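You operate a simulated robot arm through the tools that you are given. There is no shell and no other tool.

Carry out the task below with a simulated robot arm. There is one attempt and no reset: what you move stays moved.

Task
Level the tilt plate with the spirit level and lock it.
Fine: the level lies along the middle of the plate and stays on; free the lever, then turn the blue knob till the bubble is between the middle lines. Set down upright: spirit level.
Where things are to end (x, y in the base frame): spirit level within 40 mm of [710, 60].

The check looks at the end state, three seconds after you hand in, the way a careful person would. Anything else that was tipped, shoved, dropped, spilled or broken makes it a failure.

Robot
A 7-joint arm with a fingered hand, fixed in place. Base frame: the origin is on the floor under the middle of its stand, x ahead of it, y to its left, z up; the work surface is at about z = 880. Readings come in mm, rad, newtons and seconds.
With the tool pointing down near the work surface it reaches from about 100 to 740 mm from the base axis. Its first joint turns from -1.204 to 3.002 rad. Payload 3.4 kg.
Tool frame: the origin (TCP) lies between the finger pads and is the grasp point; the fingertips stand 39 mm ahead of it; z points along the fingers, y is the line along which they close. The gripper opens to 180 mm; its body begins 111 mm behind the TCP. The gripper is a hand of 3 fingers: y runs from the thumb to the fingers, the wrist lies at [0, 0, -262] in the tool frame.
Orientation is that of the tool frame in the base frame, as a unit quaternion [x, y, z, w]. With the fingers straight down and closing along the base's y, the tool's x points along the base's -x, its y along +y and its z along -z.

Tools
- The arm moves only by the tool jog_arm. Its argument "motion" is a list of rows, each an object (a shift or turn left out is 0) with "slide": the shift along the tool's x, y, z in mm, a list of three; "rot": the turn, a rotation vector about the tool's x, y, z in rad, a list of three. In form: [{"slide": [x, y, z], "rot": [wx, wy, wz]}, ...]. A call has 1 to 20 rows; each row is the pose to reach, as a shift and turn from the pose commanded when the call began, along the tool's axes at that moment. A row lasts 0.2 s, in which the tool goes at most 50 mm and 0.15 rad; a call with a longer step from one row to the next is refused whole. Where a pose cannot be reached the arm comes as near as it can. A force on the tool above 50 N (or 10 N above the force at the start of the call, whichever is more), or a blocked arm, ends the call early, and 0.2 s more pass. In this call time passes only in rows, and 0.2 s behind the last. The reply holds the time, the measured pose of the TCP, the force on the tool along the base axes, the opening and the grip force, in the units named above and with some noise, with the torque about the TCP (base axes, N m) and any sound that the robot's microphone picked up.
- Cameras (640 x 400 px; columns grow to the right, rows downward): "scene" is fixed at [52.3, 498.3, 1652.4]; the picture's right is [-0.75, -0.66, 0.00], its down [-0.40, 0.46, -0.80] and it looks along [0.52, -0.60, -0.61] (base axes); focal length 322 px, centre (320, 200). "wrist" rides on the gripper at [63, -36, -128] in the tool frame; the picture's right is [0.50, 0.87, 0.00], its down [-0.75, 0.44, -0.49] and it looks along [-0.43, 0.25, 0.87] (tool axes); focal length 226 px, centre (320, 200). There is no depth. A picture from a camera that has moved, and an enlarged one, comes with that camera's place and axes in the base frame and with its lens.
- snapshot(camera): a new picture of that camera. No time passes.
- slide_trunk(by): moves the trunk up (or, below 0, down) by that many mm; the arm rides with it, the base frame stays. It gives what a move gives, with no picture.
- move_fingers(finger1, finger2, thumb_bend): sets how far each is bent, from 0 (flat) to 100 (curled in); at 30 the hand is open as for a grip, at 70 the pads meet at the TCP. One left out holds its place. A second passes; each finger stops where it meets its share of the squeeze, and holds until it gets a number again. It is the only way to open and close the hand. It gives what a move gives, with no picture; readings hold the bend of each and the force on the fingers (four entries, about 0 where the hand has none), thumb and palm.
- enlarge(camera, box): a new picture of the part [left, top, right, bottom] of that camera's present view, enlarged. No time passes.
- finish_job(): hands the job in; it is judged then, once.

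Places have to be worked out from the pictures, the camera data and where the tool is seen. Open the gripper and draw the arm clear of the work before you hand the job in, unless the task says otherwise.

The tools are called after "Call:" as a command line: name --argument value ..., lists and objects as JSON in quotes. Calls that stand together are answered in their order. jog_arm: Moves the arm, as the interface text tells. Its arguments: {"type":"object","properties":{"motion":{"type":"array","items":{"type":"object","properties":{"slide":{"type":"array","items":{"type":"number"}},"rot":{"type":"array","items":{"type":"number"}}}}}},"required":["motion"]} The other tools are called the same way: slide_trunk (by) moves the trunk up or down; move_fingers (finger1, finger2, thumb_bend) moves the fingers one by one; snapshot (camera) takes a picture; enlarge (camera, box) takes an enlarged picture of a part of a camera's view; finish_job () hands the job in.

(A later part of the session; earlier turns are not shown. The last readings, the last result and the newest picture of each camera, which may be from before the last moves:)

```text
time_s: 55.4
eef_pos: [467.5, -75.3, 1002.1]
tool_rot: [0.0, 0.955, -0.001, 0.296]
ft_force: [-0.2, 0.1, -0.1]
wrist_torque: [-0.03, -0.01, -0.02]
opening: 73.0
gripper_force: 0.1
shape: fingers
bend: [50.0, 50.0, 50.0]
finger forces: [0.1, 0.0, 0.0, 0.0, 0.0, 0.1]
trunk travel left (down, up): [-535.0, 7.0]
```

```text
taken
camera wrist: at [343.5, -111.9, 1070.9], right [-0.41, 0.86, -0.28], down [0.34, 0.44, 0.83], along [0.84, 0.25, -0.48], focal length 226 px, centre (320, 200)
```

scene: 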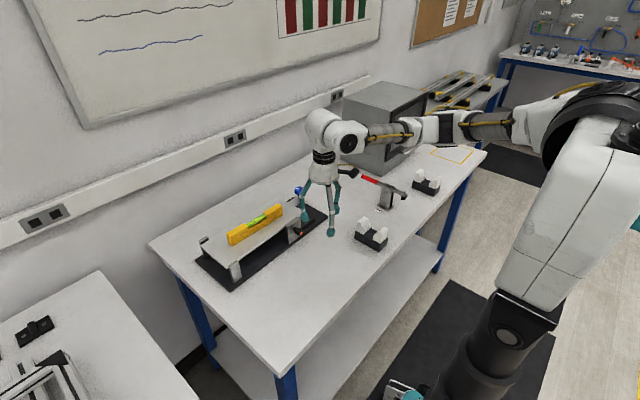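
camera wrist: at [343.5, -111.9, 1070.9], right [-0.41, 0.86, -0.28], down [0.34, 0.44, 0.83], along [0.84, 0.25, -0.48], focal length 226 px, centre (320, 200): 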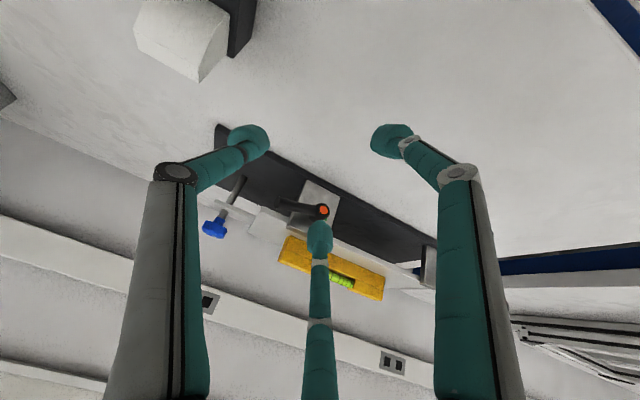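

Call:
enlarge --camera "wrist" --box '[270, 170, 350, 230]'

Call:
enlarge --camera "wrist" --box '[190, 120, 420, 310]'

```text
6.67 times, centred on (310, 200) of wrist
camera zoom: at [343.5, -111.9, 1070.9], right [-0.41, 0.86, -0.28], down [0.34, 0.44, 0.83], along [0.84, 0.25, -0.48], focal length 1507 px, centre (387, 200)
```

zoom: 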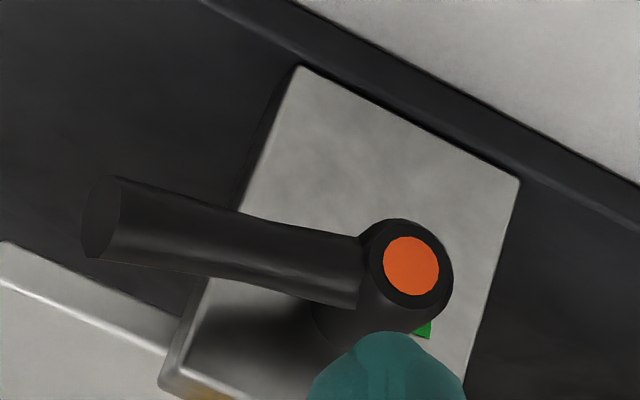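

```text
2.11 times, centred on (305, 215) of wrist
camera zoom: at [343.5, -111.9, 1070.9], right [-0.41, 0.86, -0.28], down [0.34, 0.44, 0.83], along [0.84, 0.25, -0.48], focal length 476 px, centre (352, 168)
```

zoom: 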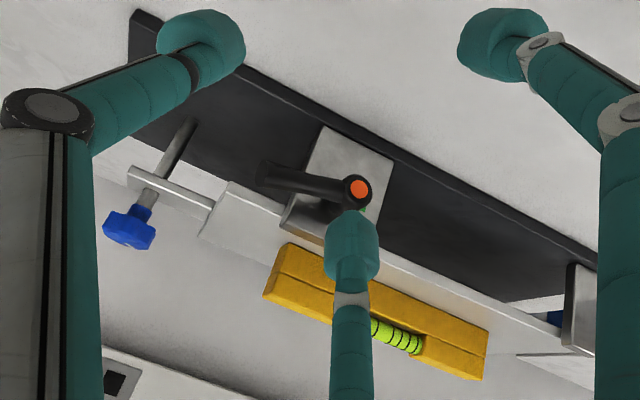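

A finger still hides the area by the green mark. I'll shift the hand 60 mm toward -y to uncover it.

Call:
jog_arm --motion '[{"slide": [0, -20, 0]}, {"slide": [0, -40, 0]}, {"slide": [0, -55, 0]}]'

Call:
snapshot --camera "wrist"

Call:
enlarge --camera "wrist" --box '[320, 160, 420, 250]'

```text
time_s: 56.2
eef_pos: [468.0, -131.6, 1000.3]
tool_rot: [-0.001, 0.956, -0.001, 0.295]
ft_force: [0.7, -0.1, 0.4]
wrist_torque: [0.01, 0.01, 0.03]
opening: 72.7
gripper_force: 0.1
shape: fingers
bend: [50.0, 50.0, 50.0]
finger forces: [0.0, 0.0, 0.0, 0.0, 0.1, 0.1]
trunk travel left (down, up): [-535.0, 7.0]
```

```text
taken
camera wrist: at [344.5, -168.1, 1069.4], right [-0.42, 0.86, -0.28], down [0.34, 0.44, 0.83], along [0.84, 0.25, -0.48], focal length 226 px, centre (320, 200)
```

wrist: 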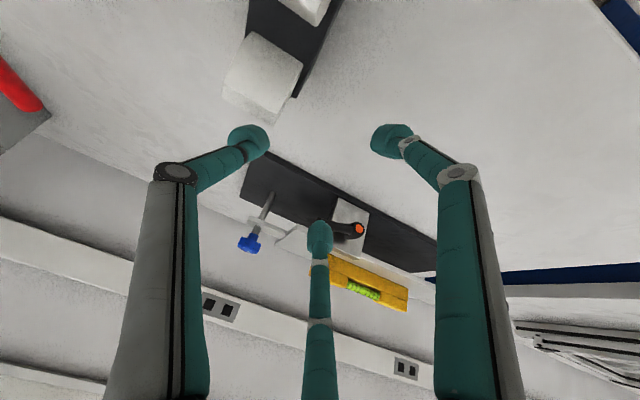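

```text
4.44 times, centred on (370, 205) of wrist
camera zoom: at [344.5, -168.1, 1069.4], right [-0.42, 0.86, -0.28], down [0.34, 0.44, 0.83], along [0.84, 0.25, -0.48], focal length 1005 px, centre (98, 178)
```

zoom: 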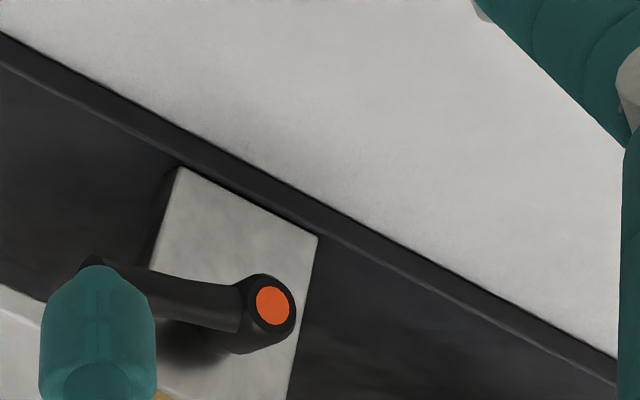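

The handle runs from the hub at (594, -29, 938) to its tip at (589, -88, 960), about 15 mm thick. The block face is only ~20 mm behind it, so a single finger used as a bar under the handle suits best. I'll move back from the V-block and test curling the two fingers in, leaving only the thumb out.

Call:
jog_arm --motion '[{"slide": [-5, 20, -20]}, {"slide": [-10, 40, -40]}]'

Call:
move_fingers --finger1 100 --finger2 100 --thumb_bend 45

Call:
snapshot --camera "wrist"

Call:
enlarge --camera "scene" --box '[280, 100, 420, 250]'

```text
time_s: 56.8
eef_pos: [453.8, -90.2, 1040.2]
tool_rot: [-0.001, 0.955, -0.002, 0.295]
ft_force: [-0.7, 0.0, 0.1]
wrist_torque: [-0.02, 0.01, 0.0]
opening: 73.0
gripper_force: 0.0
shape: fingers
bend: [50.0, 50.0, 50.0]
finger forces: [0.1, 0.0, 0.0, 0.1, 0.0, 0.0]
trunk travel left (down, up): [-535.0, 7.0]
```

```text
time_s: 57.8
eef_pos: [454.2, -92.0, 1039.9]
tool_rot: [-0.001, 0.956, -0.001, 0.295]
ft_force: [0.3, -0.2, -0.4]
wrist_torque: [-0.03, -0.01, -0.02]
opening: 41.6
gripper_force: 0.0
shape: fingers
bend: [74.0, 74.0, 45.0]
finger forces: [0.1, 0.0, 0.1, 0.0, 0.0, 0.0]
trunk travel left (down, up): [-535.0, 7.0]
```

```text
taken
camera wrist: at [330.8, -128.4, 1109.9], right [-0.42, 0.86, -0.28], down [0.34, 0.44, 0.83], along [0.84, 0.25, -0.48], focal length 226 px, centre (320, 200)
```

wrist: 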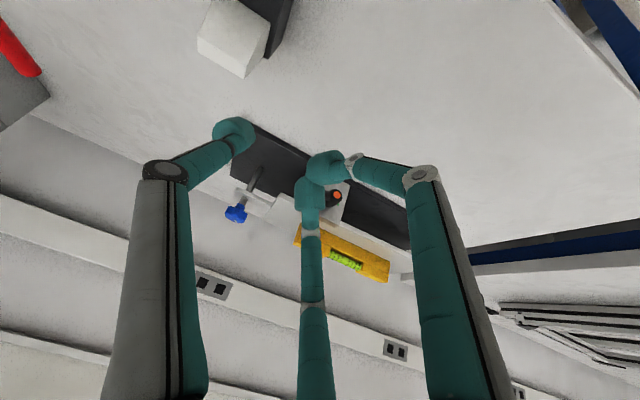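

```text
2.67 times, centred on (350, 175) of scene
camera zoom: at [52.3, 498.3, 1652.4], right [-0.75, -0.66, 0.0], down [-0.4, 0.46, -0.8], along [0.52, -0.6, -0.61], focal length 858 px, centre (240, 267)
```

zoom: 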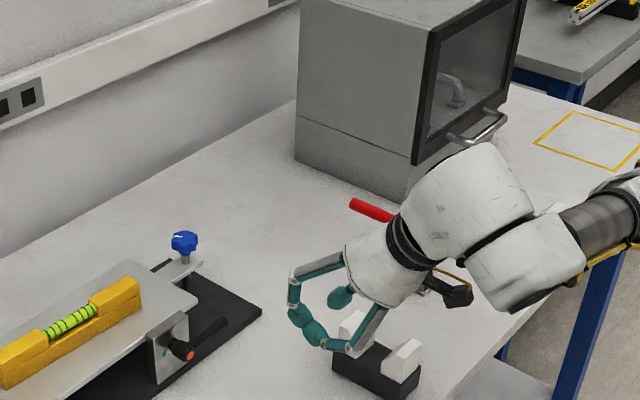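

Fingers 1 and 2 just block each other at 74, so I'll instead open them wide and use the thumb alone as a bar. First open the fingers and start rolling the hand by +90° about its axis so the thumb ends up underneath.

Call:
move_fingers --finger1 30 --finger2 30 --thumb_bend 60

Call:
jog_arm --motion '[{"slide": [0, 0, -5], "rot": [0, 0, 0.13]}, {"slide": [0, 0, -10], "rot": [0, 0, 0.26]}, {"slide": [0, 0, -15], "rot": [0, 0, 0.39]}, {"slide": [0, 0, -20], "rot": [0, 0, 0.52]}]'

```text
time_s: 58.8
eef_pos: [454.5, -91.0, 1041.1]
tool_rot: [0.0, 0.956, -0.001, 0.295]
ft_force: [-0.4, -0.6, 0.2]
wrist_torque: [0.0, -0.01, 0.02]
opening: 98.1
gripper_force: 0.1
shape: fingers
bend: [30.0, 30.0, 60.0]
finger forces: [0.0, 0.0, 0.0, 0.0, 0.1, 0.0]
trunk travel left (down, up): [-535.0, 7.0]
```

```text
time_s: 59.8
eef_pos: [443.4, -91.3, 1056.8]
tool_rot: [0.245, 0.924, 0.075, 0.285]
ft_force: [-0.1, 1.0, 0.0]
wrist_torque: [-0.01, 0.02, 0.03]
opening: 98.0
gripper_force: 0.0
shape: fingers
bend: [30.0, 30.0, 60.0]
finger forces: [0.0, 0.1, 0.0, 0.0, 0.0, 0.1]
trunk travel left (down, up): [-535.0, 7.0]
```

No limits so far; I'll finish the roll.

Call:
jog_arm --motion '[{"slide": [0, 0, 0], "rot": [0, 0, 0.13]}, {"slide": [0, 0, 0], "rot": [0, 0, 0.26]}, {"slide": [0, 0, 0], "rot": [0, 0, 0.39]}, {"slide": [0, 0, 0], "rot": [0, 0, 0.52]}, {"slide": [0, 0, 0], "rot": [0, 0, 0.65]}, {"slide": [0, 0, 0], "rot": [0, 0, 0.78]}, {"slide": [0, 0, 0], "rot": [0, 0, 0.91]}, {"slide": [0, 0, 0], "rot": [0, 0, 1.051]}]'

Call:
snapshot --camera "wrist"

Call:
snapshot --camera "scene"

```text
time_s: 61.6
eef_pos: [441.3, -89.3, 1057.2]
tool_rot: [0.675, 0.676, 0.209, 0.208]
ft_force: [0.0, -0.7, -0.1]
wrist_torque: [-0.04, 0.01, 0.02]
opening: 98.1
gripper_force: 0.0
shape: fingers
bend: [30.0, 30.0, 60.0]
finger forces: [0.0, 0.0, 0.1, 0.1, 0.0, 0.0]
trunk travel left (down, up): [-535.0, 7.0]
```

```text
taken
camera wrist: at [340.1, -27.4, 1140.9], right [0.72, 0.5, 0.49], down [0.08, -0.75, 0.65], along [0.69, -0.43, -0.58], focal length 226 px, centre (320, 200)
```

wrist: 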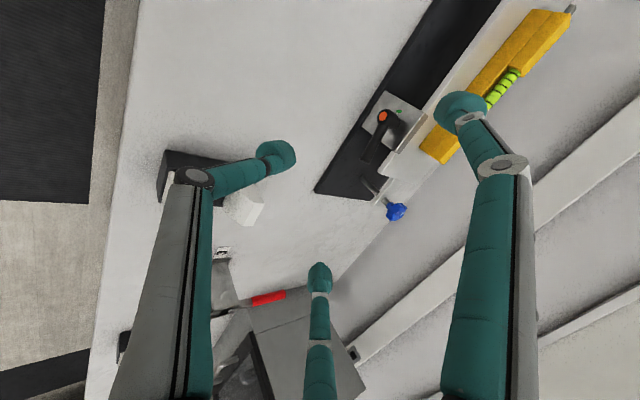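

```text
taken
```

scene: 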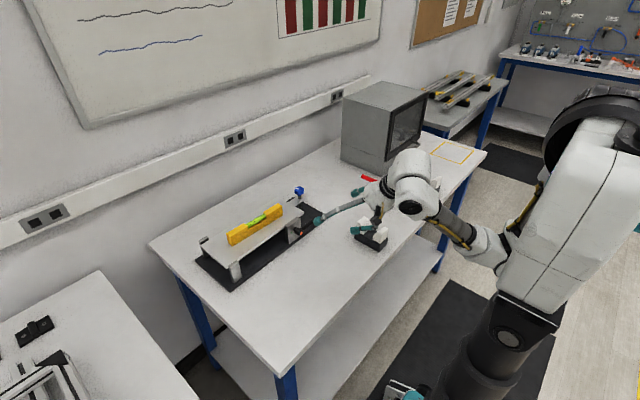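

Now the camera has a clear view onto the lever face; I'll zoom in on it.

Call:
enlarge --camera "wrist" --box '[350, 80, 440, 190]'

Call:
enlarge --camera "wrist" --box '[370, 90, 420, 130]'

Call:
enlarge --camera "scene" --box '[330, 130, 520, 300]'

```text
3.64 times, centred on (395, 135) of wrist
camera zoom: at [340.1, -27.4, 1140.9], right [0.72, 0.5, 0.49], down [0.08, -0.75, 0.65], along [0.69, -0.43, -0.58], focal length 822 px, centre (47, 436)
```

zoom: 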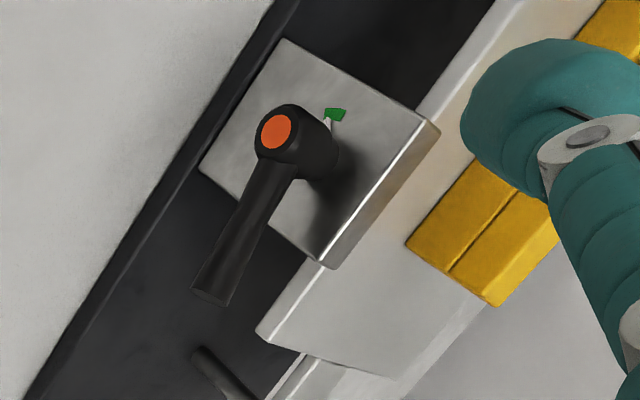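

```text
10.00 times, centred on (395, 110) of wrist
camera zoom: at [340.1, -27.4, 1140.9], right [0.72, 0.5, 0.49], down [0.08, -0.75, 0.65], along [0.69, -0.43, -0.58], focal length 2261 px, centre (-430, 1100)
```

zoom: 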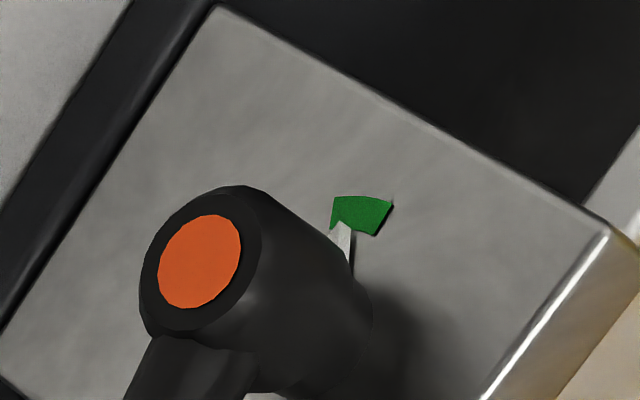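

```text
2.35 times, centred on (425, 215) of scene
camera zoom: at [52.3, 498.3, 1652.4], right [-0.75, -0.66, 0.0], down [-0.4, 0.46, -0.8], along [0.52, -0.6, -0.61], focal length 757 px, centre (73, 165)
```

zoom: 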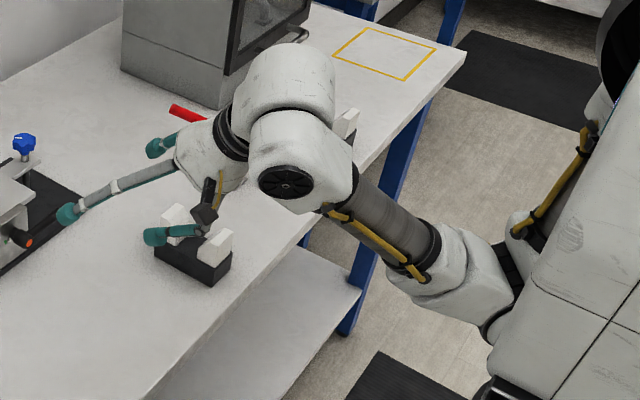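

The white pointer lies inside a green sector, about 10° from its edge on the handle-up side, so lifting the handle takes it out of the green, which is most likely free. I'll pitch the hand a bit more and come to a pose in front of the handle with the thumb low.

Call:
jog_arm --motion '[{"slide": [1, 4, 20], "rot": [-0.08, 0, 0]}, {"slide": [2, 9, 42], "rot": [-0.16, 0, 0]}, {"slide": [3, 13, 64], "rot": [-0.24, 0, 0]}, {"slide": [4, 18, 87], "rot": [-0.32, 0, 0]}, {"slide": [4, 22, 106], "rot": [-0.4, 0, 0]}]'

Call:
snapshot --camera "wrist"

Call:
snapshot --camera "scene"

```text
time_s: 62.8
eef_pos: [519.4, -86.6, 980.5]
tool_rot: [0.62, 0.621, 0.338, 0.34]
ft_force: [-1.0, 0.0, 0.8]
wrist_torque: [0.0, -0.04, 0.0]
opening: 98.0
gripper_force: 0.0
shape: fingers
bend: [30.0, 30.0, 60.0]
finger forces: [0.0, 0.0, 0.0, 0.0, 0.0, 0.1]
trunk travel left (down, up): [-535.0, 7.0]
```

```text
taken
camera wrist: at [393.0, -24.0, 1018.6], right [0.47, 0.5, 0.73], down [-0.18, -0.75, 0.63], along [0.87, -0.43, -0.26], focal length 226 px, centre (320, 200)
```

wrist: 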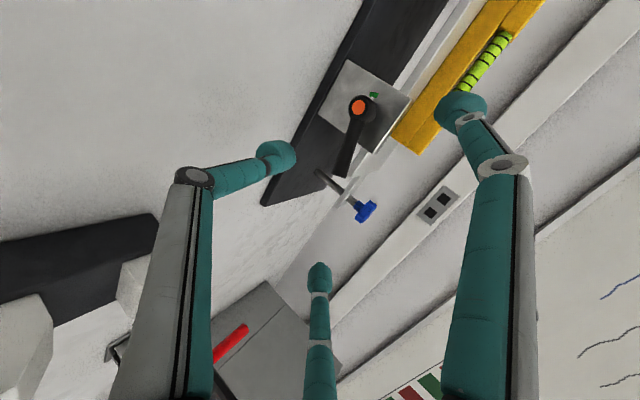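

```text
taken
```

scene: 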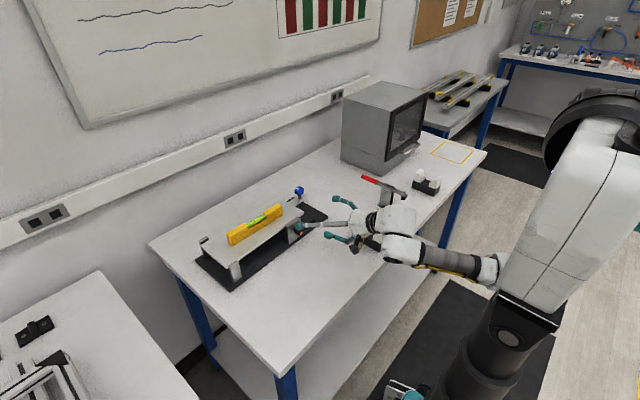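

Call:
enlarge --camera "scene" --box '[270, 170, 410, 280]'

Call:
enlarge --camera "wrist" --box '[240, 60, 420, 230]'

```text
3.64 times, centred on (340, 225) of scene
camera zoom: at [52.3, 498.3, 1652.4], right [-0.75, -0.66, 0.0], down [-0.4, 0.46, -0.8], along [0.52, -0.6, -0.61], focal length 1170 px, centre (247, 109)
```

zoom: 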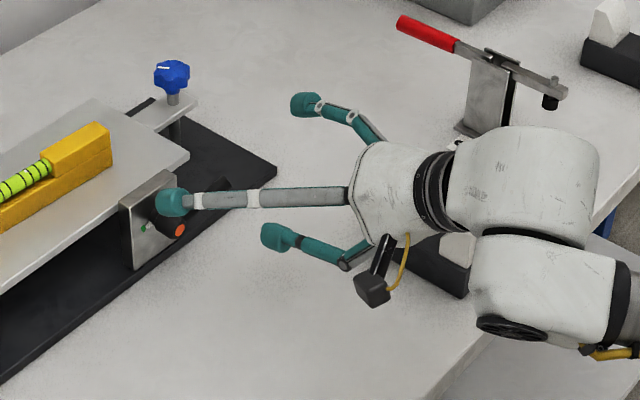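

```text
2.35 times, centred on (330, 145) of wrist
camera zoom: at [393.0, -24.0, 1018.6], right [0.47, 0.5, 0.73], down [-0.18, -0.75, 0.63], along [0.87, -0.43, -0.26], focal length 532 px, centre (296, 329)
```

zoom: 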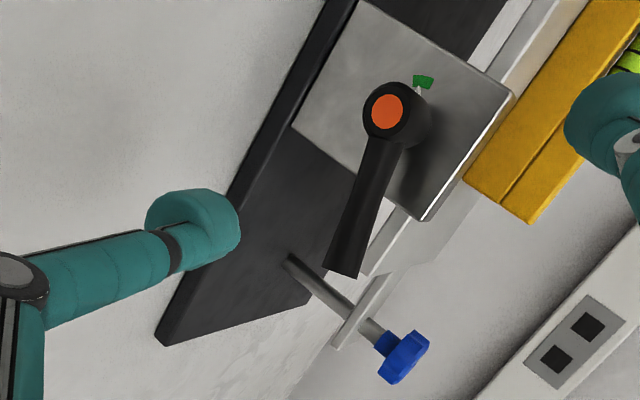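

Thumb tip is measured at about (537, -87, 929), below the handle's underside (≈950), and the open fingers are above the block top (≈971). I'll slide forward so the thumb passes under the handle.

Call:
jog_arm --motion '[{"slide": [1, 7, 13.5]}, {"slide": [2, 15, 27]}, {"slide": [3, 23, 40]}, {"slide": [4, 31, 53.8]}]'

Call:
snapshot --camera "wrist"

Call:
enlarge --camera "scene" --box '[270, 180, 370, 260]'

Call:
enlarge --camera "wrist" --box '[220, 60, 400, 230]'

```text
time_s: 63.8
eef_pos: [583.3, -82.1, 977.4]
tool_rot: [0.62, 0.622, 0.337, 0.34]
ft_force: [0.9, -0.1, 0.2]
wrist_torque: [-0.01, 0.04, 0.0]
opening: 98.2
gripper_force: 0.0
shape: fingers
bend: [30.0, 30.0, 60.0]
finger forces: [0.0, 0.0, 0.0, 0.0, 0.1, 0.0]
trunk travel left (down, up): [-535.0, 7.0]
```

```text
taken
camera wrist: at [455.9, -20.5, 1014.8], right [0.47, 0.5, 0.73], down [-0.18, -0.75, 0.63], along [0.87, -0.42, -0.26], focal length 226 px, centre (320, 200)
```

wrist: 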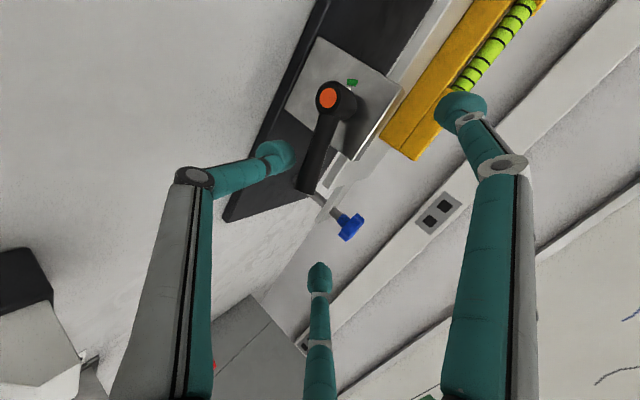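

```text
5.00 times, centred on (320, 220) of scene
camera zoom: at [52.3, 498.3, 1652.4], right [-0.75, -0.66, 0.0], down [-0.4, 0.46, -0.8], along [0.52, -0.6, -0.61], focal length 1609 px, centre (320, 100)
```

zoom: 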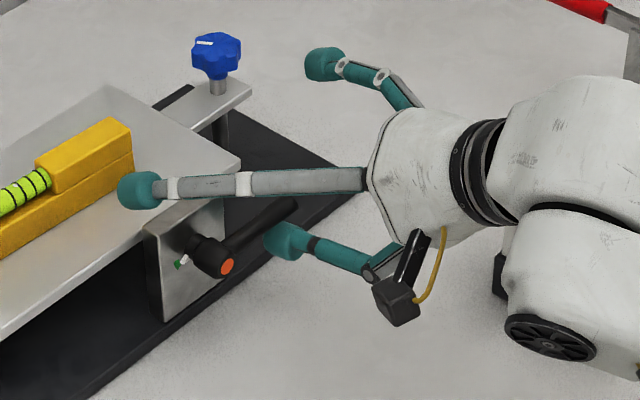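

```text
2.35 times, centred on (310, 145) of wrist
camera zoom: at [455.9, -20.5, 1014.8], right [0.47, 0.5, 0.73], down [-0.18, -0.75, 0.63], along [0.87, -0.42, -0.26], focal length 532 px, centre (344, 329)
```

zoom: 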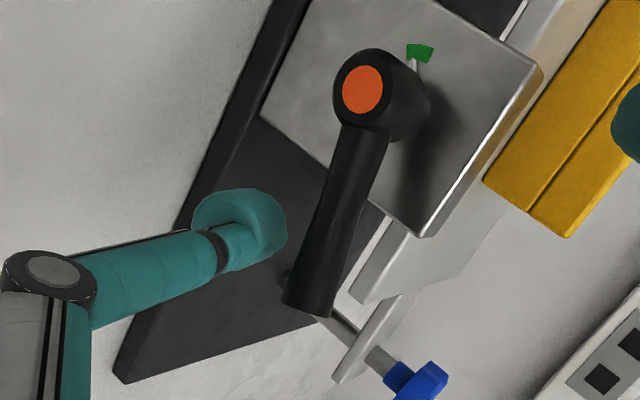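

The thumb is under the handle (about (594, -82, 925)) with ~8 mm gap. I'll lift in small steps and watch the force.

Call:
jog_arm --motion '[{"slide": [0, 3.4, -2.2]}, {"slide": [0, 6.7, -4.3]}, {"slide": [0, 9.3, -5.9]}]'

Call:
enlarge --camera "wrist" --box '[220, 60, 400, 230]'

```text
time_s: 64.6
eef_pos: [582.5, -82.0, 989.3]
tool_rot: [0.619, 0.622, 0.339, 0.339]
ft_force: [0.1, 0.6, -0.2]
wrist_torque: [0.01, 0.03, 0.0]
opening: 98.1
gripper_force: 0.2
shape: fingers
bend: [30.0, 30.0, 60.0]
finger forces: [0.1, 0.0, 0.1, 0.0, 0.0, 0.0]
trunk travel left (down, up): [-535.0, 7.0]
```

```text
2.35 times, centred on (310, 145) of wrist
camera zoom: at [455.2, -20.9, 1026.5], right [0.47, 0.5, 0.73], down [-0.18, -0.75, 0.63], along [0.87, -0.42, -0.26], focal length 532 px, centre (344, 329)
```

zoom: 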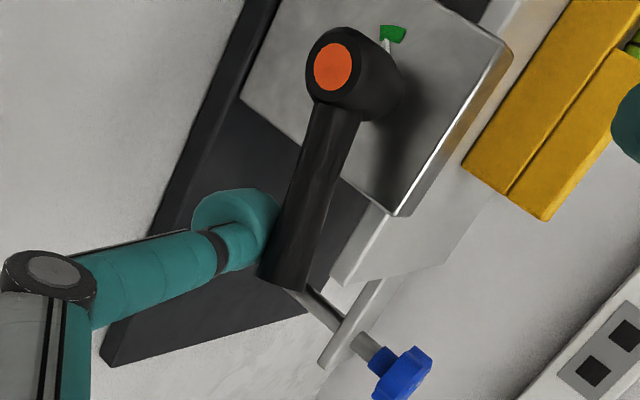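

The thumb is right below the handle with no force yet. I'll continue lifting slowly.

Call:
jog_arm --motion '[{"slide": [0, 1.7, -1.1]}, {"slide": [0, 3.4, -2.2]}]'

Call:
jog_arm --motion '[{"slide": [0, 1.7, -1.1]}, {"slide": [0, 3.4, -2.2]}]'

```text
time_s: 65.2
eef_pos: [584.3, -82.5, 991.2]
tool_rot: [0.62, 0.622, 0.338, 0.338]
ft_force: [0.0, 0.2, -2.1]
wrist_torque: [-0.01, 0.0, -0.01]
opening: 99.5
gripper_force: 0.8
shape: fingers
bend: [30.0, 30.0, 59.0]
finger forces: [0.0, 0.0, 0.0, 0.1, 1.9, 0.0]
trunk travel left (down, up): [-535.0, 7.0]
```

```text
time_s: 65.8
eef_pos: [583.2, -83.0, 997.2]
tool_rot: [0.62, 0.622, 0.337, 0.338]
ft_force: [0.4, 0.4, -3.8]
wrist_torque: [0.01, 0.02, 0.0]
opening: 100.9
gripper_force: 2.3
shape: fingers
bend: [30.0, 30.0, 58.0]
finger forces: [0.0, 0.1, 0.0, 0.0, 3.6, 0.0]
trunk travel left (down, up): [-535.0, 7.0]
```

Contact: 3.8 N with the thumb yielding slightly. I'll check whether the lever is moving.

Call:
enlarge --camera "wrist" --box '[220, 60, 400, 230]'

Call:
enlarge --camera "scene" --box '[285, 205, 335, 245]'

```text
2.35 times, centred on (310, 145) of wrist
camera zoom: at [456.0, -20.7, 1034.4], right [0.47, 0.5, 0.73], down [-0.18, -0.75, 0.63], along [0.87, -0.43, -0.26], focal length 532 px, centre (344, 329)
```

zoom: 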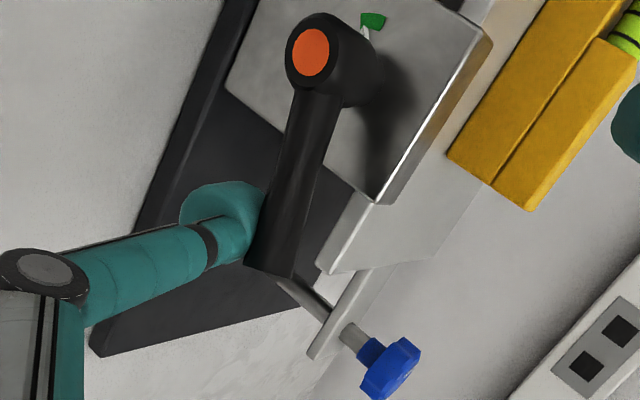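

```text
10.00 times, centred on (310, 225) of scene
camera zoom: at [52.3, 498.3, 1652.4], right [-0.75, -0.66, 0.0], down [-0.4, 0.46, -0.8], along [0.52, -0.6, -0.61], focal length 3218 px, centre (420, -50)
```

zoom: 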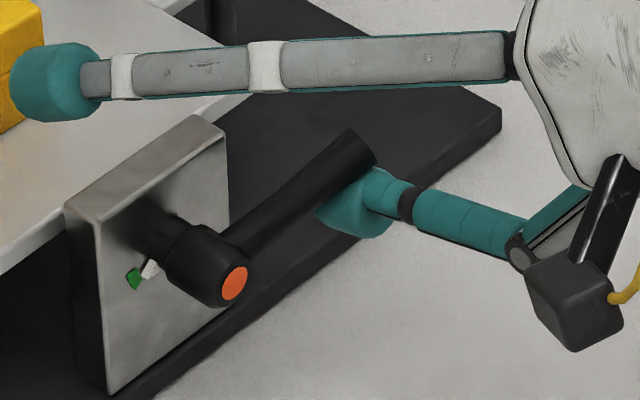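

The handle may have risen about 2 mm. I'll keep lifting gradually while monitoring the force.

Call:
jog_arm --motion '[{"slide": [0, 1.7, -1.1]}, {"slide": [0, 3.4, -2.2]}, {"slide": [0, 5.1, -3.3]}]'

Call:
enlarge --camera "scene" --box '[285, 205, 335, 245]'

```text
time_s: 66.6
eef_pos: [582.9, -81.7, 1002.2]
tool_rot: [0.62, 0.622, 0.338, 0.339]
ft_force: [1.5, 0.1, -5.6]
wrist_torque: [0.01, -0.01, 0.01]
opening: 102.4
gripper_force: 2.7
shape: fingers
bend: [30.0, 30.0, 57.0]
finger forces: [0.0, 0.1, 0.1, 0.1, 4.7, 0.1]
trunk travel left (down, up): [-535.0, 7.0]
```

```text
10.00 times, centred on (310, 225) of scene
camera zoom: at [52.3, 498.3, 1652.4], right [-0.75, -0.66, 0.0], down [-0.4, 0.46, -0.8], along [0.52, -0.6, -0.61], focal length 3218 px, centre (420, -50)
```

zoom: 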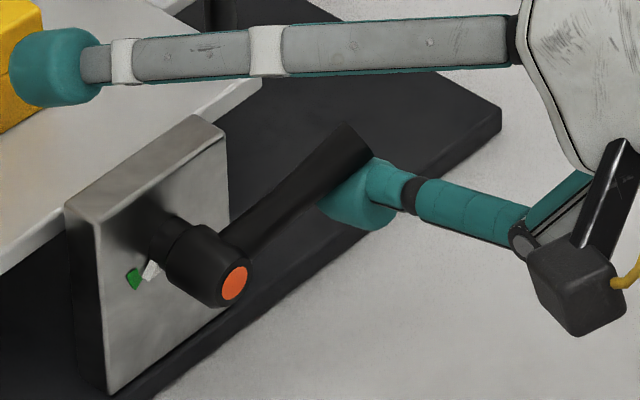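

The handle is rotating up under about 5 N. I'll keep lifting along its arc.

Call:
jog_arm --motion '[{"slide": [0, 2.1, -1.35]}, {"slide": [0, 4.2, -2.7]}, {"slide": [0.3, 6.3, -4.05]}, {"slide": [0.6, 8.4, -5.4]}]'

Call:
enlarge --camera "scene" --box '[285, 205, 335, 245]'

```text
time_s: 67.6
eef_pos: [581.8, -82.5, 1011.8]
tool_rot: [0.62, 0.622, 0.337, 0.339]
ft_force: [-0.8, 1.6, -6.6]
wrist_torque: [0.0, 0.06, 0.01]
opening: 103.8
gripper_force: 2.9
shape: fingers
bend: [30.0, 30.0, 56.0]
finger forces: [0.0, 0.0, 0.0, 0.1, 4.8, 0.1]
trunk travel left (down, up): [-535.0, 7.0]
```

```text
10.00 times, centred on (310, 225) of scene
camera zoom: at [52.3, 498.3, 1652.4], right [-0.75, -0.66, 0.0], down [-0.4, 0.46, -0.8], along [0.52, -0.6, -0.61], focal length 3218 px, centre (420, -50)
```

zoom: 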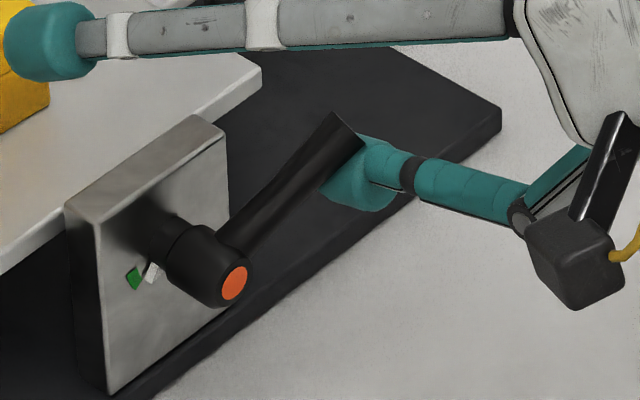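

The pointer is leaving the green sector. I'll continue along the arc, adding some +y.

Call:
jog_arm --motion '[{"slide": [1, 4.2, -2.7]}, {"slide": [2.5, 8.4, -5.4]}, {"slide": [4.5, 12.6, -8.1]}, {"slide": [6.5, 15.5, -10]}]'

Call:
enlarge --camera "scene" --box '[285, 205, 335, 245]'

Call:
snapshot --camera "wrist"

```text
time_s: 68.6
eef_pos: [582.1, -80.5, 1031.2]
tool_rot: [0.618, 0.623, 0.335, 0.342]
ft_force: [-0.9, -0.8, -2.0]
wrist_torque: [-0.09, 0.03, 0.02]
opening: 100.5
gripper_force: 0.6
shape: fingers
bend: [30.0, 30.0, 58.0]
finger forces: [0.0, 0.1, 0.0, 0.1, 2.3, 0.0]
trunk travel left (down, up): [-535.0, 7.0]
```

```text
10.00 times, centred on (310, 225) of scene
camera zoom: at [52.3, 498.3, 1652.4], right [-0.75, -0.66, 0.0], down [-0.4, 0.46, -0.8], along [0.52, -0.6, -0.61], focal length 3218 px, centre (420, -50)
```

zoom: 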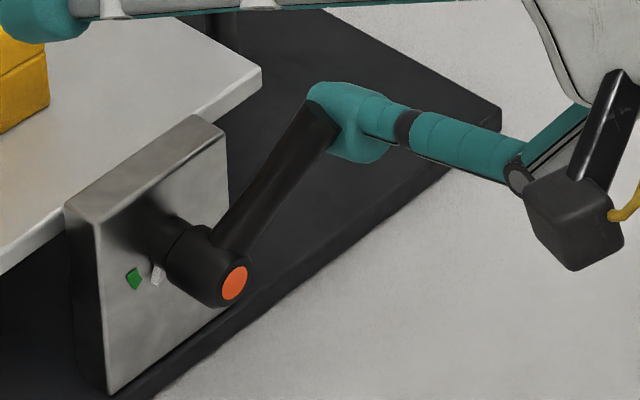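

```text
taken
camera wrist: at [454.9, -17.5, 1067.6], right [0.47, 0.51, 0.72], down [-0.18, -0.75, 0.64], along [0.87, -0.43, -0.26], focal length 226 px, centre (320, 200)
```

wrist: 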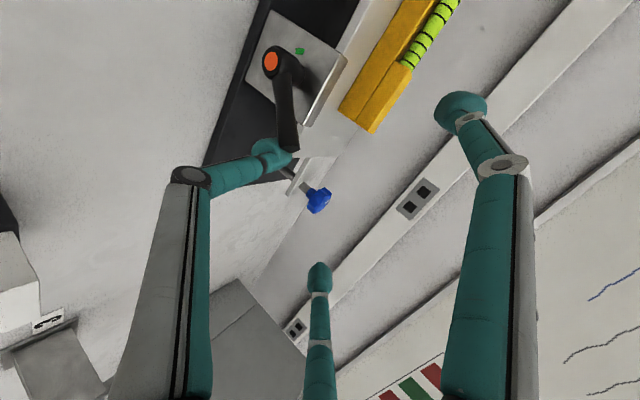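

The handle is at about 56° and easy to move; the pointer is clearly out of the green. The thumb is near the handle's end, so I'll push it on toward +y to swing it near vertical.

Call:
jog_arm --motion '[{"slide": [5, 0, -1.5]}, {"slide": [11, 0, -3]}, {"slide": [17, 0, -3.6]}, {"slide": [23, 0, -3.6]}]'

Call:
enlarge --camera "scene" --box '[285, 205, 335, 245]'

Call:
snapshot --camera "wrist"

```text
time_s: 69.8
eef_pos: [582.9, -83.0, 1026.6]
tool_rot: [0.605, 0.633, 0.315, 0.365]
ft_force: [0.5, -0.5, -0.2]
wrist_torque: [-0.01, 0.02, 0.01]
opening: 98.4
gripper_force: 0.0
shape: fingers
bend: [30.0, 30.0, 60.0]
finger forces: [0.1, 0.0, 0.0, 0.0, 0.0, 0.1]
trunk travel left (down, up): [-535.0, 7.0]
stopped in row 4: the arm was blocked; the commanded pose is now the measured one
```

```text
10.00 times, centred on (310, 225) of scene
camera zoom: at [52.3, 498.3, 1652.4], right [-0.75, -0.66, 0.0], down [-0.4, 0.46, -0.8], along [0.52, -0.6, -0.61], focal length 3218 px, centre (420, -50)
```

zoom: 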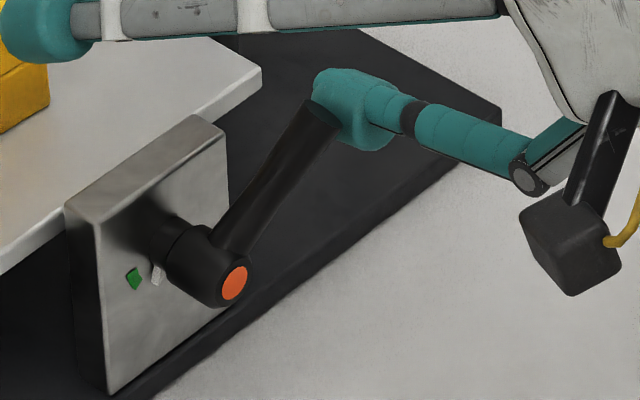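

```text
taken
camera wrist: at [455.8, -18.1, 1058.7], right [0.46, 0.56, 0.69], down [-0.18, -0.7, 0.69], along [0.87, -0.45, -0.22], focal length 226 px, centre (320, 200)
```

wrist: 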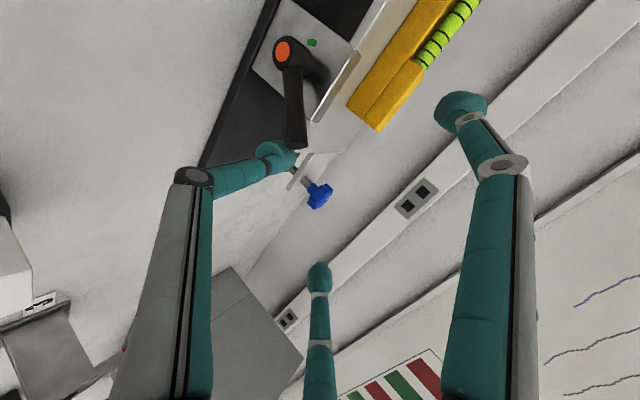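

The arm itself was blocked somewhere (no force at the tool). I'll look at the whole arm.

Call:
enlarge --camera "scene" --box '[320, 120, 620, 320]'

Call:
snapshot --camera "scene"

```text
2.00 times, centred on (470, 220) of scene
camera zoom: at [52.3, 498.3, 1652.4], right [-0.75, -0.66, 0.0], down [-0.4, 0.46, -0.8], along [0.52, -0.6, -0.61], focal length 644 px, centre (20, 160)
```

zoom: 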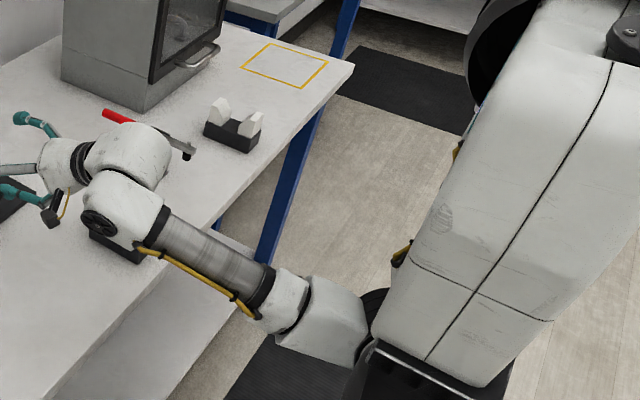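

```text
taken
```

scene: 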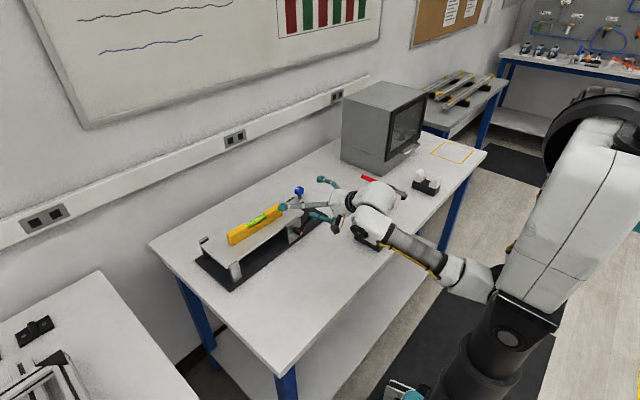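

The elbow is touching the robot's own column, which blocks this direction. I'll withdraw the thumb back and up while reducing the pitch, and then push the handle with a vertical hand instead.

Call:
jog_arm --motion '[{"slide": [-1, -2, -12], "rot": [0.03, 0, 0]}, {"slide": [-2, -3, -24], "rot": [0.06, 0, 0]}, {"slide": [-3, -4, -36], "rot": [0.1, 0, 0]}]'

Call:
snapshot --camera "scene"

```text
time_s: 70.8
eef_pos: [559.3, -107.9, 1050.3]
tool_rot: [0.613, 0.65, 0.271, 0.359]
ft_force: [0.4, -0.6, 0.2]
wrist_torque: [0.03, 0.01, 0.01]
opening: 98.2
gripper_force: 0.0
shape: fingers
bend: [30.0, 30.0, 60.0]
finger forces: [0.0, 0.1, 0.1, 0.1, 0.1, 0.0]
trunk travel left (down, up): [-535.0, 7.0]
stopped in row 3: the arm was blocked; the commanded pose is now the measured one
```

```text
taken
```

scene: 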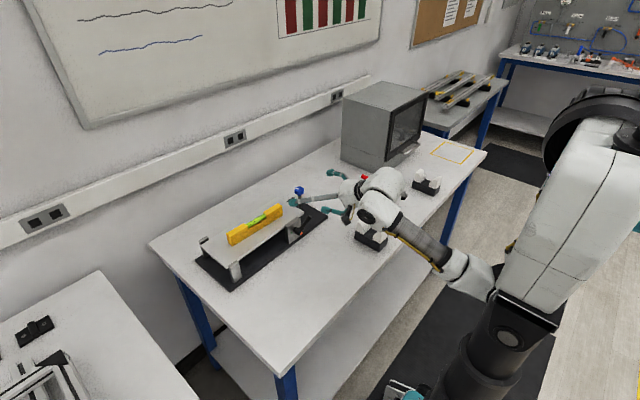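

Call:
jog_arm --motion '[{"slide": [-2, 12, -9]}, {"slide": [-4, 24, -18]}, {"slide": [-6, 36, -27]}, {"slide": [-8, 47.6, -35.8]}]'

Call:
snapshot --camera "scene"

```text
time_s: 71.8
eef_pos: [557.8, -123.4, 1105.4]
tool_rot: [0.603, 0.657, 0.255, 0.374]
ft_force: [0.7, 0.4, 0.1]
wrist_torque: [-0.02, 0.01, 0.04]
opening: 98.2
gripper_force: 0.0
shape: fingers
bend: [30.0, 30.0, 60.0]
finger forces: [0.0, 0.0, 0.0, 0.0, 0.0, 0.0]
trunk travel left (down, up): [-535.0, 7.0]
```

```text
taken
```

scene: 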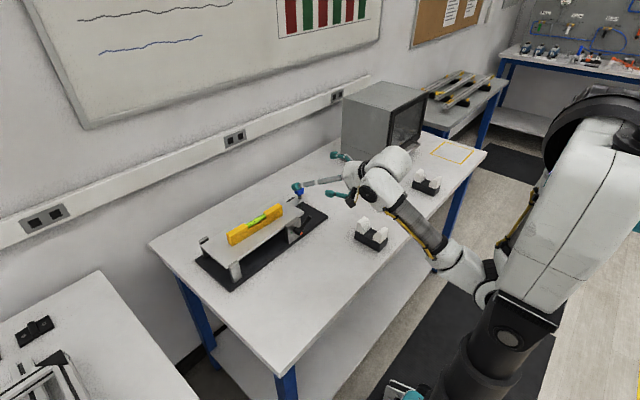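

I'm up at z=1105 and clear. I'll close the fingers to a compact shape and undo the +90° roll, which is what lowered the elbow.

Call:
move_fingers --finger1 55 --finger2 55 --thumb_bend 55

Call:
jog_arm --motion '[{"slide": [0, 0, -3], "rot": [0, 0, -0.13]}, {"slide": [0, 0, -6], "rot": [0, 0, -0.26]}, {"slide": [0, 0, -9], "rot": [0, 0, -0.39]}, {"slide": [0, 0, -12], "rot": [0, 0, -0.52]}, {"slide": [0, 0, -15], "rot": [0, 0, -0.65]}, {"slide": [0, 0, -18], "rot": [0, 0, -0.78]}]'

Call:
snapshot --camera "scene"

```text
time_s: 72.8
eef_pos: [559.5, -124.4, 1105.9]
tool_rot: [0.604, 0.656, 0.256, 0.373]
ft_force: [0.2, 0.3, -0.4]
wrist_torque: [0.0, 0.05, -0.01]
opening: 52.8
gripper_force: 0.0
shape: fingers
bend: [55.0, 55.0, 55.0]
finger forces: [0.0, 0.0, 0.0, 0.0, 0.0, 0.0]
trunk travel left (down, up): [-535.0, 7.0]
```

```text
time_s: 74.2
eef_pos: [544.0, -106.0, 1120.1]
tool_rot: [0.319, 0.834, 0.117, 0.435]
ft_force: [0.4, 0.5, -0.1]
wrist_torque: [0.02, 0.01, -0.02]
opening: 53.0
gripper_force: 0.1
shape: fingers
bend: [55.0, 55.0, 55.0]
finger forces: [0.0, 0.0, 0.0, 0.0, 0.0, 0.0]
trunk travel left (down, up): [-535.0, 7.0]
```

```text
taken
```

scene: 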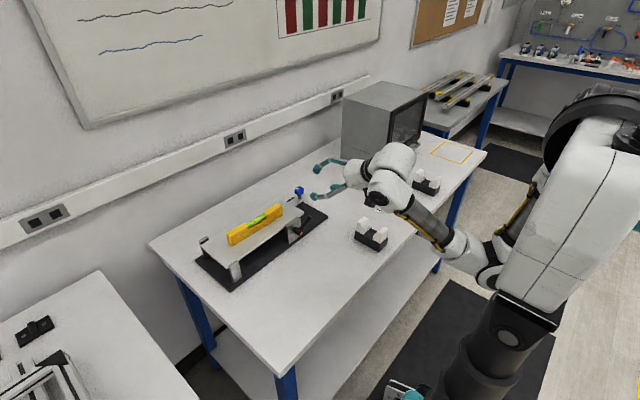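

Call:
jog_arm --motion '[{"slide": [0, 0, -3], "rot": [0, 0, -0.13]}, {"slide": [0, 0, -6], "rot": [0, 0, -0.26]}, {"slide": [0, 0, -9], "rot": [0, 0, -0.39]}, {"slide": [0, 0, -12], "rot": [0, 0, -0.52]}, {"slide": [0, 0, -15], "rot": [0, 0, -0.65]}, {"slide": [0, 0, -18], "rot": [0, 0, -0.78]}]'

Call:
snapshot --camera "scene"

```text
time_s: 75.6
eef_pos: [531.0, -102.5, 1130.1]
tool_rot: [-0.021, 0.893, -0.057, 0.446]
ft_force: [0.2, -0.2, 0.0]
wrist_torque: [0.0, -0.01, 0.01]
opening: 53.0
gripper_force: 0.1
shape: fingers
bend: [55.0, 55.0, 55.0]
finger forces: [0.0, 0.0, 0.1, 0.0, 0.1, 0.0]
trunk travel left (down, up): [-535.0, 7.0]
```

```text
taken
```

scene: 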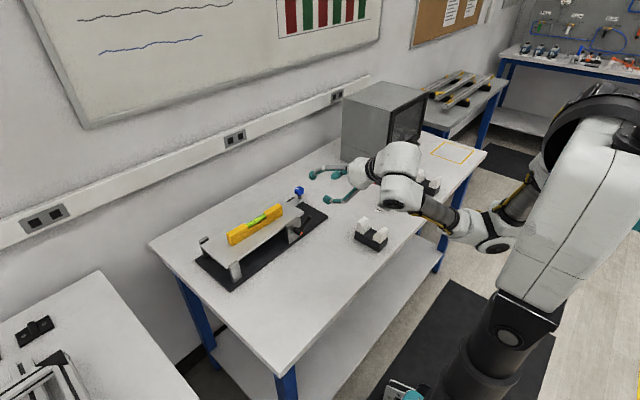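

The elbow is rising again. I'll now straighten the tool back to vertical.

Call:
jog_arm --motion '[{"slide": [-1, 4, -6], "rot": [-0.017, 0.132, 0.006]}, {"slide": [-2, 8, -13], "rot": [-0.034, 0.264, 0.013]}, {"slide": [-3, 11, -19], "rot": [-0.051, 0.397, 0.019]}, {"slide": [-4, 15, -26], "rot": [-0.068, 0.529, 0.025]}, {"slide": [-6, 18, -32], "rot": [-0.085, 0.661, 0.031]}, {"slide": [-7, 22, -39], "rot": [-0.102, 0.794, 0.038]}, {"slide": [-8, 26, -45], "rot": [-0.119, 0.926, 0.044]}]'

Call:
snapshot --camera "scene"

Call:
snapshot --camera "wrist"

```text
time_s: 77.2
eef_pos: [577.4, -71.5, 1010.5]
tool_rot: [0.001, 1.0, 0.0, 0.002]
ft_force: [0.4, -1.2, 0.5]
wrist_torque: [0.01, 0.01, 0.0]
opening: 53.2
gripper_force: 0.1
shape: fingers
bend: [55.0, 55.0, 55.0]
finger forces: [0.0, 0.1, 0.0, 0.0, 0.0, 0.0]
out of reach, approached as far as the arm can: row 4, 5, 6, 7
trunk travel left (down, up): [-535.0, 7.0]
```

```text
taken
```

scene: 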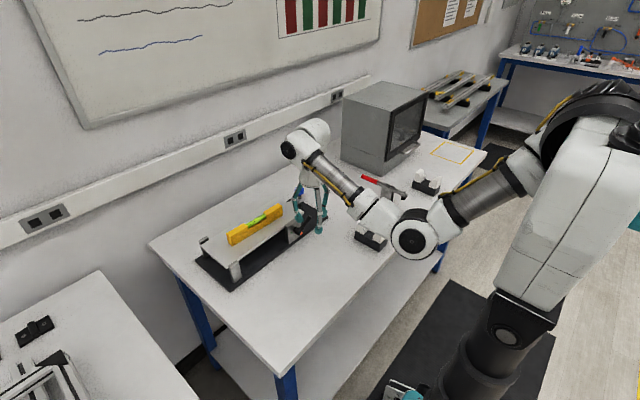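

```text
taken
camera wrist: at [513.6, -109.4, 1137.3], right [-0.5, 0.87, 0.0], down [0.75, 0.43, 0.49], along [0.43, 0.24, -0.87], focal length 226 px, centre (320, 200)
```

wrist: 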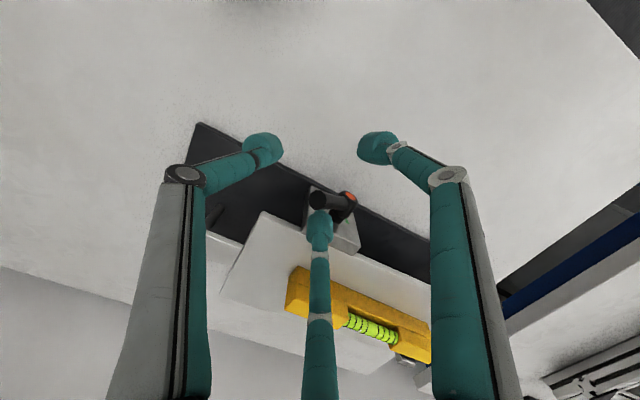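

The tool is vertical again but in the elbow-down branch, hovering just around the lever (no contact force). From here the thumb can push the handle toward +y: first shift slightly forward and up.

Call:
jog_arm --motion '[{"slide": [-4, 0, -2]}, {"slide": [-8, 0, -5]}, {"slide": [-12, 0, -8]}]'

Call:
enlarge --camera "wrist" --box '[220, 110, 420, 270]'

Call:
enlarge --camera "scene" --box '[270, 170, 350, 250]'

```text
time_s: 78.0
eef_pos: [588.3, -76.5, 1021.1]
tool_rot: [0.001, 1.0, 0.001, 0.002]
ft_force: [0.0, 0.1, 0.5]
wrist_torque: [-0.03, 0.0, 0.01]
opening: 53.1
gripper_force: 0.1
shape: fingers
bend: [55.0, 55.0, 55.0]
finger forces: [0.0, 0.1, 0.1, 0.0, 0.1, 0.0]
trunk travel left (down, up): [-535.0, 7.0]
```

```text
2.50 times, centred on (320, 190) of wrist
camera zoom: at [525.0, -114.1, 1147.4], right [-0.5, 0.87, 0.0], down [0.75, 0.43, 0.49], along [0.43, 0.25, -0.87], focal length 565 px, centre (320, 225)
```

zoom: 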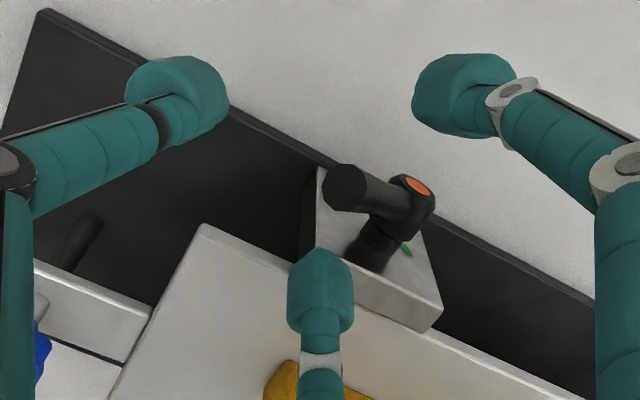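

```text
5.00 times, centred on (310, 210) of scene
camera zoom: at [52.3, 498.3, 1652.4], right [-0.75, -0.66, 0.0], down [-0.4, 0.46, -0.8], along [0.52, -0.6, -0.61], focal length 1609 px, centre (370, 150)
```

zoom: 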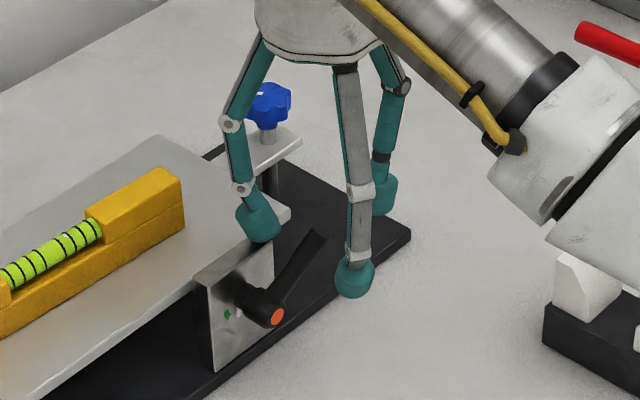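

The handle stands between the digits with the thumb on its -y side. I'll move the hand toward +y so the thumb pushes the handle toward vertical.

Call:
jog_arm --motion '[{"slide": [0, 9, 0]}, {"slide": [0, 18, 0]}, {"slide": [0, 27, 0]}, {"slide": [0, 34, 0]}]'

Call:
enlarge --camera "wrist" --box '[220, 110, 420, 270]'

Call:
enlarge --camera "scene" --box '[270, 170, 350, 250]'

```text
time_s: 79.0
eef_pos: [589.9, -43.2, 1021.1]
tool_rot: [0.001, 1.0, 0.0, 0.0]
ft_force: [-0.5, -0.5, 0.1]
wrist_torque: [0.04, -0.02, -0.02]
opening: 52.9
gripper_force: 0.0
shape: fingers
bend: [55.0, 55.0, 55.0]
finger forces: [0.0, 0.0, 0.1, 0.0, 0.0, 0.1]
out of reach, approached as far as the arm can: row 3
trunk travel left (down, up): [-535.0, 7.0]
```

```text
2.50 times, centred on (320, 190) of wrist
camera zoom: at [526.8, -78.7, 1147.9], right [-0.5, 0.87, 0.0], down [0.75, 0.43, 0.49], along [0.43, 0.24, -0.87], focal length 565 px, centre (320, 225)
```

zoom: 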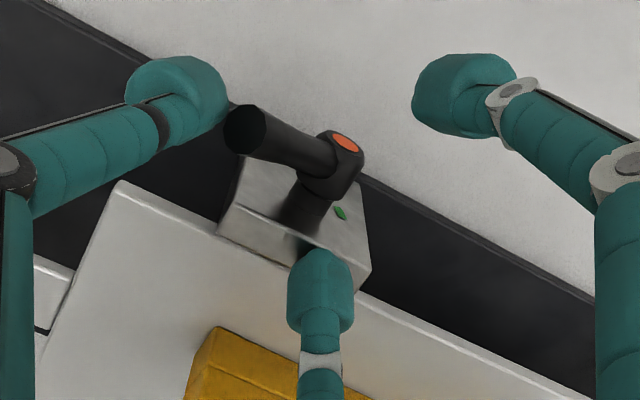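

```text
5.00 times, centred on (310, 210) of scene
camera zoom: at [52.3, 498.3, 1652.4], right [-0.75, -0.66, 0.0], down [-0.4, 0.46, -0.8], along [0.52, -0.6, -0.61], focal length 1609 px, centre (370, 150)
```

zoom: 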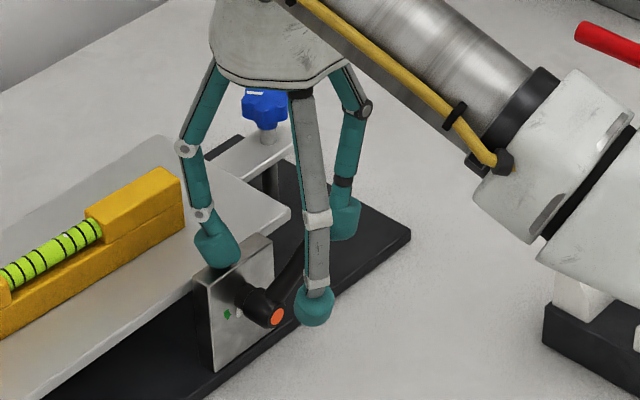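

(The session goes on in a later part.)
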